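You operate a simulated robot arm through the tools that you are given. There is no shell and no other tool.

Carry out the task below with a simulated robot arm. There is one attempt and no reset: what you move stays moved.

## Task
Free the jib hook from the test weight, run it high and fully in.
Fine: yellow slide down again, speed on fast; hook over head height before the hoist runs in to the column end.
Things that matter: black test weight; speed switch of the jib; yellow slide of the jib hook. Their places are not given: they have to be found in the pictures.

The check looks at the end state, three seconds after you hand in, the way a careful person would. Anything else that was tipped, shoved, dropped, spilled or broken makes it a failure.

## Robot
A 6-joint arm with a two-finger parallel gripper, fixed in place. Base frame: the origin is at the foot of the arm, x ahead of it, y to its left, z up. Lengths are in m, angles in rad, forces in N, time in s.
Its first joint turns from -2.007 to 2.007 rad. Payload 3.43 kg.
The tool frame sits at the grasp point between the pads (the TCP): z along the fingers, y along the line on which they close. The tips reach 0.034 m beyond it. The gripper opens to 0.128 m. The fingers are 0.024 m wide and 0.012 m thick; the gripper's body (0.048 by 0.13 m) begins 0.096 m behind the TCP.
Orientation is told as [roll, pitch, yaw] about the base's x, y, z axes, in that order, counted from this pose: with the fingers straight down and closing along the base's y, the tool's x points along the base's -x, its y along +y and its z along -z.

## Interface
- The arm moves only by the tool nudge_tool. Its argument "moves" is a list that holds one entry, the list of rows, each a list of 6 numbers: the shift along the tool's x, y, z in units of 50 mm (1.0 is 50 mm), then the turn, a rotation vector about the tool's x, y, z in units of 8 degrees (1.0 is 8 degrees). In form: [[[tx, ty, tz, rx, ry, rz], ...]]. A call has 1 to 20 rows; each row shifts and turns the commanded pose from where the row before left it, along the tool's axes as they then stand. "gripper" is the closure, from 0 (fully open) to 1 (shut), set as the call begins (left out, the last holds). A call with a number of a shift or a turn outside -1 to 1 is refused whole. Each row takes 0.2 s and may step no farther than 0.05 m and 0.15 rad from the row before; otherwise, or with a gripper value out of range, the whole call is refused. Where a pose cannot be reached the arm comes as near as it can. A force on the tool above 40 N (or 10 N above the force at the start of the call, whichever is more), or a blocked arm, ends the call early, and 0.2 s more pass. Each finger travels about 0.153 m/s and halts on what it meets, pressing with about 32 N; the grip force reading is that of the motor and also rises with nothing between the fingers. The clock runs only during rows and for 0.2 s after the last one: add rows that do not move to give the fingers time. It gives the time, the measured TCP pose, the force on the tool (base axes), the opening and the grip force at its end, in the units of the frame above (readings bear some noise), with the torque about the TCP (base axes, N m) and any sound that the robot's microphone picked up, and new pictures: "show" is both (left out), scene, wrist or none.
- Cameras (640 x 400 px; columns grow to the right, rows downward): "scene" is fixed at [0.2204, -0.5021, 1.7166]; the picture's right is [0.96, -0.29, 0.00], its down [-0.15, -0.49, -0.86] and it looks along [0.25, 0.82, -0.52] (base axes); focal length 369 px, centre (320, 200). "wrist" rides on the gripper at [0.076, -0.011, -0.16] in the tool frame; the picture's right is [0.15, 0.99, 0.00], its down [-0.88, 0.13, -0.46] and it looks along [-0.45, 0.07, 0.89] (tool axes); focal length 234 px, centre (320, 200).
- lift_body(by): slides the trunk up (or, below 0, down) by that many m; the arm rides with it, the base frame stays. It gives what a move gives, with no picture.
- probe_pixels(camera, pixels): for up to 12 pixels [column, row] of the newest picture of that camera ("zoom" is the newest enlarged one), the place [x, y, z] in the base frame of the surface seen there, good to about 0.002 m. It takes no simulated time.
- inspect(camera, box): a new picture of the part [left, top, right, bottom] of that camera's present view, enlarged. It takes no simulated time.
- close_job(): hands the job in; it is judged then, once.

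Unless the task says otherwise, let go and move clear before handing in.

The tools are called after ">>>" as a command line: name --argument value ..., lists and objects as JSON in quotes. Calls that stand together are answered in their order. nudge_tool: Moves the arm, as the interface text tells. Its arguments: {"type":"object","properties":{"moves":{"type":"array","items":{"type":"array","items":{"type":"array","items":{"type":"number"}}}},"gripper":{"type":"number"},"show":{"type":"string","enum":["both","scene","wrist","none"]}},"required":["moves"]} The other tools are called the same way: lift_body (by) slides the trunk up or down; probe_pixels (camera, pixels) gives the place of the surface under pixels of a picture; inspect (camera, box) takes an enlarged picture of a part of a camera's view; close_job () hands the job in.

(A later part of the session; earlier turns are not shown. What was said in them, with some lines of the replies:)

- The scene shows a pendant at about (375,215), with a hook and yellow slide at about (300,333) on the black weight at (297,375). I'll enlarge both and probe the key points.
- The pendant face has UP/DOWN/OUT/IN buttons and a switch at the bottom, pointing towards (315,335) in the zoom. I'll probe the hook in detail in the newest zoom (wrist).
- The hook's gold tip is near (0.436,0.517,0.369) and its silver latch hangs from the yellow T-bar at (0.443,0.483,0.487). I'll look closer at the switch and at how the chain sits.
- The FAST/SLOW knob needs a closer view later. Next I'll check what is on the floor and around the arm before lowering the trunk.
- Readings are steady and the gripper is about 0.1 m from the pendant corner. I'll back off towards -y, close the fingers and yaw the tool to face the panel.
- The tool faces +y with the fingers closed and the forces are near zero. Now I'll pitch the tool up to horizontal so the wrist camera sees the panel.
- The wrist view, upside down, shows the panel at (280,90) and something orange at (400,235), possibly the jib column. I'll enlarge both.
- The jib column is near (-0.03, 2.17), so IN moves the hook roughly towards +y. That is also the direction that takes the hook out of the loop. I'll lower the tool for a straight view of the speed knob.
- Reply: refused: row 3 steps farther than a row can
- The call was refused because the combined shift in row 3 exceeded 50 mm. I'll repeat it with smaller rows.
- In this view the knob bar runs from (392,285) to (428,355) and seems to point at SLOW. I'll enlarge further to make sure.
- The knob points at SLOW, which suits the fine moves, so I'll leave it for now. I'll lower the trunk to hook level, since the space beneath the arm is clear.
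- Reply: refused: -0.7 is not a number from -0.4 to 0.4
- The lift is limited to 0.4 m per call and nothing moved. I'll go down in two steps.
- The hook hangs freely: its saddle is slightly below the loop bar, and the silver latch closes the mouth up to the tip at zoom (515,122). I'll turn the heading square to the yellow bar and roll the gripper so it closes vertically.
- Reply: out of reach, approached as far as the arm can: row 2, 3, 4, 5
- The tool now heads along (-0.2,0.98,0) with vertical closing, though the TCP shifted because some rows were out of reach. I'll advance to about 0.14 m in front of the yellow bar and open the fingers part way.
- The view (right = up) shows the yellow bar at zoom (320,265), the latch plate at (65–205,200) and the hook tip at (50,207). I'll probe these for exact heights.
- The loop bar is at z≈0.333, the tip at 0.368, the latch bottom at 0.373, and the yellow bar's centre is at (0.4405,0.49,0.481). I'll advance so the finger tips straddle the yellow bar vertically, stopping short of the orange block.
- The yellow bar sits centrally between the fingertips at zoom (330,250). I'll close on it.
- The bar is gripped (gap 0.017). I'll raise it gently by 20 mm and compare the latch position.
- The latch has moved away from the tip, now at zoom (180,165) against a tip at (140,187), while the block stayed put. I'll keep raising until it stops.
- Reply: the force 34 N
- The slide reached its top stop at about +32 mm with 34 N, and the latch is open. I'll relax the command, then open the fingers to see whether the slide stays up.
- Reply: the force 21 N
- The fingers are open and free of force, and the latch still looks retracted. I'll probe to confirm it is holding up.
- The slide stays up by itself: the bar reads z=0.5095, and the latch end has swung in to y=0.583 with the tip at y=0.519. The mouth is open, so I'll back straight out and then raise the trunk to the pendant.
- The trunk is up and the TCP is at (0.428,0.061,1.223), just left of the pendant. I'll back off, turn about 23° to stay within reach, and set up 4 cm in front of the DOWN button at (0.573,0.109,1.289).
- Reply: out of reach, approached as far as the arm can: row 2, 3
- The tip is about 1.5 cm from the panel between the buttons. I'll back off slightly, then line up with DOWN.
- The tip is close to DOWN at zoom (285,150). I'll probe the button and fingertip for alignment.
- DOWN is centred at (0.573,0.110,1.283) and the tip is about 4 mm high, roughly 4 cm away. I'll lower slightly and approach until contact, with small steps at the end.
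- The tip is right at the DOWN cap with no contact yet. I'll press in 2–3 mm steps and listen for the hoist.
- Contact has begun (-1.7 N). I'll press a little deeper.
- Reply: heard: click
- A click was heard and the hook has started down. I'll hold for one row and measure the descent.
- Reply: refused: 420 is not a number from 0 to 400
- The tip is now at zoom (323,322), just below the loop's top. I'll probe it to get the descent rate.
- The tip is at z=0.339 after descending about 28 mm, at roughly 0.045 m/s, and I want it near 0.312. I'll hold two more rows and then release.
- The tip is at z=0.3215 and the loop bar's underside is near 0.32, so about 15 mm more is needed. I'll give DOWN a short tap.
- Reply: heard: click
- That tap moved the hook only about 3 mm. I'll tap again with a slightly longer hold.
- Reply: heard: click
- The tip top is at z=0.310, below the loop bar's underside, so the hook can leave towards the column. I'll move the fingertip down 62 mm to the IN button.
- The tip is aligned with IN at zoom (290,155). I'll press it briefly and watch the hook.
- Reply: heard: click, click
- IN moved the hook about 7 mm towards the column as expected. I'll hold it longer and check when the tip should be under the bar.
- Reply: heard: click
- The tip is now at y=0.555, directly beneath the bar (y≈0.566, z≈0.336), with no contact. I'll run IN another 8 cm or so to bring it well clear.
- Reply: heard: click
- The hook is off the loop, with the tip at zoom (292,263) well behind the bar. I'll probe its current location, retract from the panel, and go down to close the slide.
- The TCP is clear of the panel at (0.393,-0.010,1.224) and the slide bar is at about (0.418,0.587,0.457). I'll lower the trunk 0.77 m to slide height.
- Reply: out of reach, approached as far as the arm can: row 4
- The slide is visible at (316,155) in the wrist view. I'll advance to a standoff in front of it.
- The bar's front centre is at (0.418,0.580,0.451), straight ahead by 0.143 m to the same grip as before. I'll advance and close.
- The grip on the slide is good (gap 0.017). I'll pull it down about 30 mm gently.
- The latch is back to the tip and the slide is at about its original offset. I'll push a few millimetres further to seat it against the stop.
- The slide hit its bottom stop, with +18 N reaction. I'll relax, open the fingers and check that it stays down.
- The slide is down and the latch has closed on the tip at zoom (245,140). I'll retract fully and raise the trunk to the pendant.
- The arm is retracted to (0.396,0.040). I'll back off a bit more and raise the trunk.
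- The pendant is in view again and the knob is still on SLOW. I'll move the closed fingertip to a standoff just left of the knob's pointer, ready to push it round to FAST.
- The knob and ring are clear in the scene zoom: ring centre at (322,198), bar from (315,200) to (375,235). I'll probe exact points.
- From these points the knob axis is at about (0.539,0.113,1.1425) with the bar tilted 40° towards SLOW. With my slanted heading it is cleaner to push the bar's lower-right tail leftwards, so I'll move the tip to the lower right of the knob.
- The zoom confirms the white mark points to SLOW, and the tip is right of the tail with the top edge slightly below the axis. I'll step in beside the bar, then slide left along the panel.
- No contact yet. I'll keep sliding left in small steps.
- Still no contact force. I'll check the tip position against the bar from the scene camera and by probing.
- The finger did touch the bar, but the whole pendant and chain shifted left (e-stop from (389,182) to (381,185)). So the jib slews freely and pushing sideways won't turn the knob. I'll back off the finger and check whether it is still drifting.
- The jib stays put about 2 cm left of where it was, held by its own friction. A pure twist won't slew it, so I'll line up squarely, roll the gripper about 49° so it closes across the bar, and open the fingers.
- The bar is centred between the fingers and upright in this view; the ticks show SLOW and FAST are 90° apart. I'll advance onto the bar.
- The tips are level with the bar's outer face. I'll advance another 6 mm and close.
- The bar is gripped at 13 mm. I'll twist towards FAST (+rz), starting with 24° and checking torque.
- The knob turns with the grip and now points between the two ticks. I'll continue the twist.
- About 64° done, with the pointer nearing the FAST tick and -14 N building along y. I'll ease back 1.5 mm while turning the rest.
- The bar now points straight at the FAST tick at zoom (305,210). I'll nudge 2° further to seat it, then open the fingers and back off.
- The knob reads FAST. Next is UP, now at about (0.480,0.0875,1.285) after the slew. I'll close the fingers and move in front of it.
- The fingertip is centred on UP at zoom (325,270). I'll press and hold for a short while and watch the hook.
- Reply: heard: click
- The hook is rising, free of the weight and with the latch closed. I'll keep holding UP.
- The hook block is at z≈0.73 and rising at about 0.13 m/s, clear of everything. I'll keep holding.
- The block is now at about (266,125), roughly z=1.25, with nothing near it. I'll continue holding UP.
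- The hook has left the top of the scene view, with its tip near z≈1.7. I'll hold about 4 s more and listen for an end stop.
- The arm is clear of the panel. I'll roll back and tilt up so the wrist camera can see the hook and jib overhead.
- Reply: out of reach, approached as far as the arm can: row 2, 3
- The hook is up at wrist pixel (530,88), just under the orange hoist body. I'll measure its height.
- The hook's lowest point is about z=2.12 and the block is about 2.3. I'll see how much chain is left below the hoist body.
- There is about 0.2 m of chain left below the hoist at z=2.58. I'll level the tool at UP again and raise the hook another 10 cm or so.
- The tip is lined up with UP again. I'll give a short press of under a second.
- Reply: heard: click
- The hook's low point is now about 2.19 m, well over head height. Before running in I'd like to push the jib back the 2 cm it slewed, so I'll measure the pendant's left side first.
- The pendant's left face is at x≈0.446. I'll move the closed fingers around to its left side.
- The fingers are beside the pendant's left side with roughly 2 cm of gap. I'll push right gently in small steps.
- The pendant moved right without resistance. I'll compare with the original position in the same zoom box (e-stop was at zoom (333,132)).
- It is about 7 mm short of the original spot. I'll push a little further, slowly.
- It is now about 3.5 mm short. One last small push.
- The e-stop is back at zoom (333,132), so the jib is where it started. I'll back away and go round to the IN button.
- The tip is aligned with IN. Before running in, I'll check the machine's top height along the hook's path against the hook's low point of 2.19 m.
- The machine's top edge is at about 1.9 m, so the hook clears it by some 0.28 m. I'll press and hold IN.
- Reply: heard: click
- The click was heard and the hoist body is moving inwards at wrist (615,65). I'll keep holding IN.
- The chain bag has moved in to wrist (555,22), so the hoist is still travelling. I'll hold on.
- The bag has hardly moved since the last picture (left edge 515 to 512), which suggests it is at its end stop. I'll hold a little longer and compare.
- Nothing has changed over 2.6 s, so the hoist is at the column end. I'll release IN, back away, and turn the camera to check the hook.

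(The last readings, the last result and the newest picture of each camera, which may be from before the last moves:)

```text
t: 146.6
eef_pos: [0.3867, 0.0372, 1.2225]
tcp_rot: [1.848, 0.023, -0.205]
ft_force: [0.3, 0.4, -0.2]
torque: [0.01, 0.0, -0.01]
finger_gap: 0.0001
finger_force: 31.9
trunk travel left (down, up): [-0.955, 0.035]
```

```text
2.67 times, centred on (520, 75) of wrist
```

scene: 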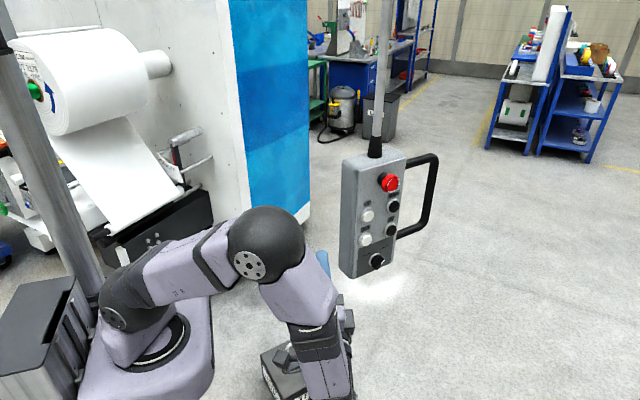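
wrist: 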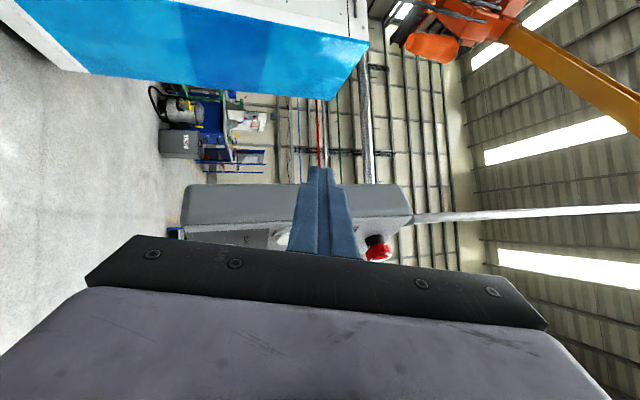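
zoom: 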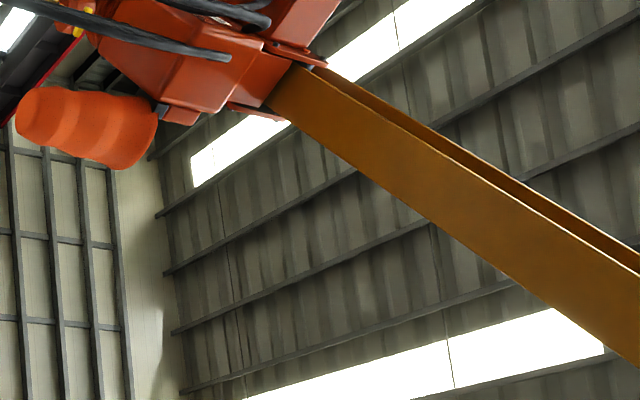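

The hoist is at the inner end of the jib, with the hook just at the edge of view. I'll turn the camera left a bit to see it fully.

>>> nudge_tool --moves '[[[0.3, 0, 0, 0, 1, 0], [0.3, 0, 0, 0, 1, 0], [0, 0, 0, 0, 1, 0]]]'

>>> inspect --camera "wrist" --box '[360, 0, 560, 130]'

>>> inspect --camera "scene" --box '[320, 130, 450, 290]'

```text
t: 147.4
eef_pos: [0.345, 0.0599, 1.2096]
tcp_rot: [1.824, -0.088, 0.199]
ft_force: [0.5, 0.7, 0.1]
torque: [-0.03, -0.01, -0.02]
finger_gap: 0.0001
finger_force: 31.8
out of reach, approached as far as the arm can: row 3
trunk travel left (down, up): [-0.955, 0.035]
```

scene: 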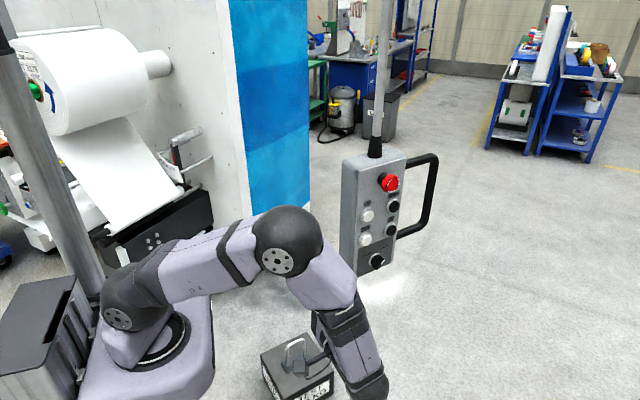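
wrist: 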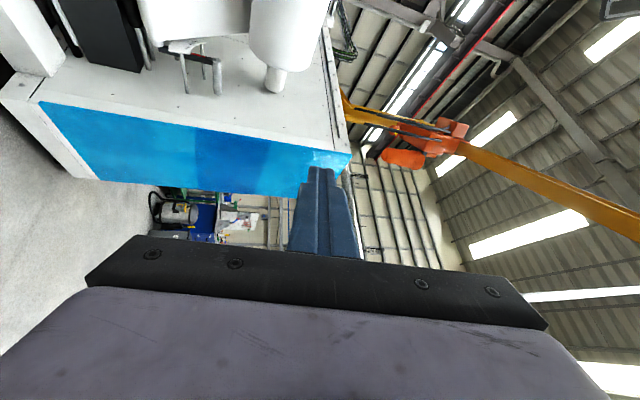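

```text
3.08 times, centred on (460, 65) of wrist
```

zoom: 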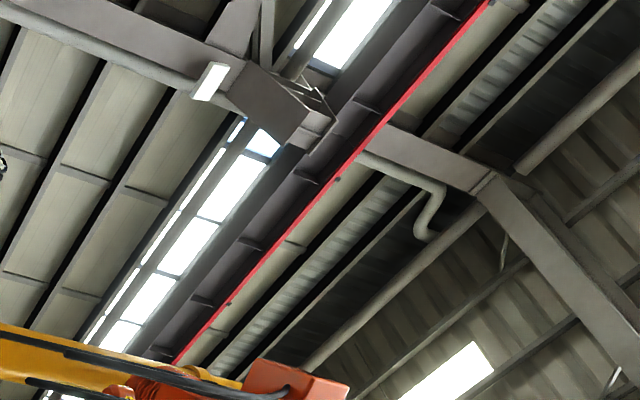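

```text
2.50 times, centred on (385, 210) of scene
```

zoom: 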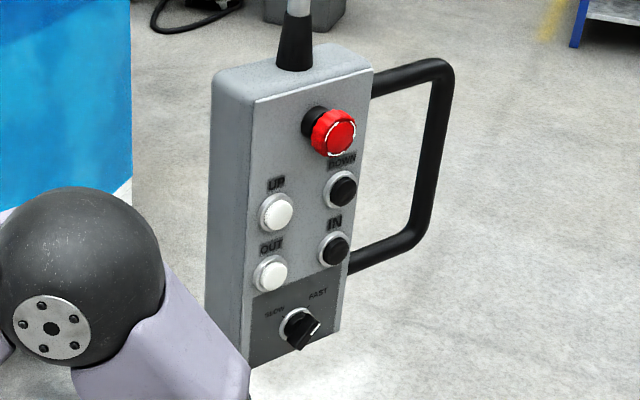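

The pendant is in its original position with the knob on FAST. I'll zoom on the hoist at wrist (410,145) and measure the hook.

>>> inspect --camera "wrist" --box '[330, 80, 490, 180]'

>>> inspect --camera "scene" --box '[240, 310, 360, 400]'

```text
4.00 times, centred on (410, 130) of wrist
```

zoom: 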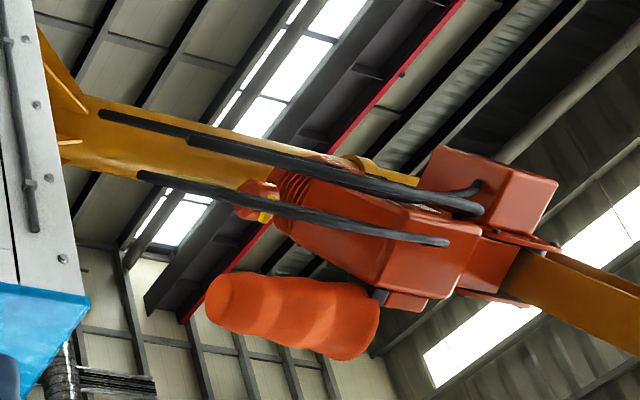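

```text
4.44 times, centred on (300, 355) of scene
```

zoom: 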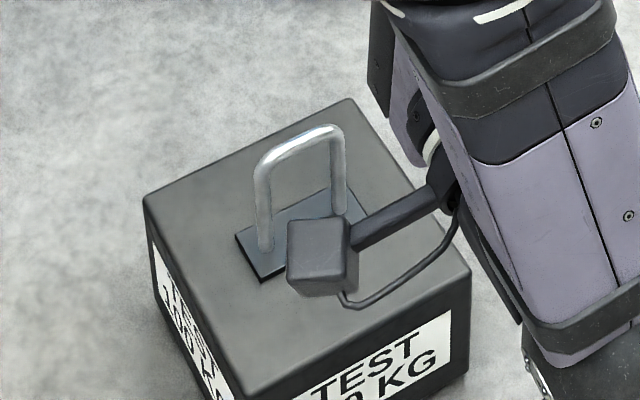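

The hoist sits at the inner end of the jib next to the column, and the weight and its loop are undisturbed. I'll measure the hook and slide there.

>>> inspect --camera "wrist" --box '[375, 110, 435, 150]'

>>> probe_pixels --camera "zoom" --pixels '[[180, 180], [200, 160], [230, 165], [205, 210], [220, 195], [330, 230], [40, 110], [270, 150]]'

```text
10.00 times, centred on (405, 130) of wrist
```

zoom: 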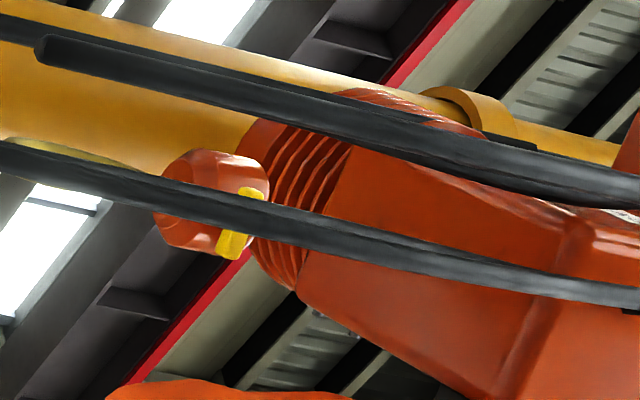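

```text
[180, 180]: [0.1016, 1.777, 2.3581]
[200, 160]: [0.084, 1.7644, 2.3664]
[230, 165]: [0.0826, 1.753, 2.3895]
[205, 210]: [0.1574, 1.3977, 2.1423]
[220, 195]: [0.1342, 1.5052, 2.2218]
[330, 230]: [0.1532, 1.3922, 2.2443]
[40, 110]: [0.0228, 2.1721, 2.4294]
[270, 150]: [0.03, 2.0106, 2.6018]
```

The hook hangs at (0.09,1.78) beside the column with its block at z≈2.36. I'll check that the slide is still down relative to the block.

>>> probe_pixels --camera "zoom" --pixels '[[232, 245], [225, 240], [242, 238], [250, 193], [245, 190], [258, 195], [160, 225], [165, 240], [180, 235], [195, 240], [265, 180], [90, 155]]'

```text
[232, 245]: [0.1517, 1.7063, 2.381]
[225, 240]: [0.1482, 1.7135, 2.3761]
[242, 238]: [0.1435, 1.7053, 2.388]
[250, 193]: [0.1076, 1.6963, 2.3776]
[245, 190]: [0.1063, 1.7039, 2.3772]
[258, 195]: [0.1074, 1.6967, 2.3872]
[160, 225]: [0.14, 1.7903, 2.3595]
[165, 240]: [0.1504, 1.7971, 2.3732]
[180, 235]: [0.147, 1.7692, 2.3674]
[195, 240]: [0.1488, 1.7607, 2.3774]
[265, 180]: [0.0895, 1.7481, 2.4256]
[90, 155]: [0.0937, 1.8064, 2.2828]
```

The slide is at z≈2.381, about 23 mm above the block's bottom (2.358), the same offset as when it was down. The hook is high and fully in, the switch is on FAST, the weight and pendant are in place, and the arm is clear, so I'm handing in.

>>> close_job

```text
The job is handed in.
```

The job is handed in: the jib hook is off the test weight, raised high and run fully in to the column end. I don't have a verdict on it yet.

- **Hook:** its low point was at about 2.19 m before the full run in. It hangs at that height beside the column, and IN was held until the hoist stopped moving. To get the hook out of the weight's loop I first ran IN about 12 cm at low height.
- **Yellow slide:** down again with the latch closed; I measured it in its down position after the hook was parked.
- **Speed switch:** on FAST.
- **Test weight:** standing where it was; I saw no movement in the pictures.

While I was turning the speed switch, the whole jib slewed about 2 cm sideways. I pushed it back, and the control box lines up with its starting position in the picture.
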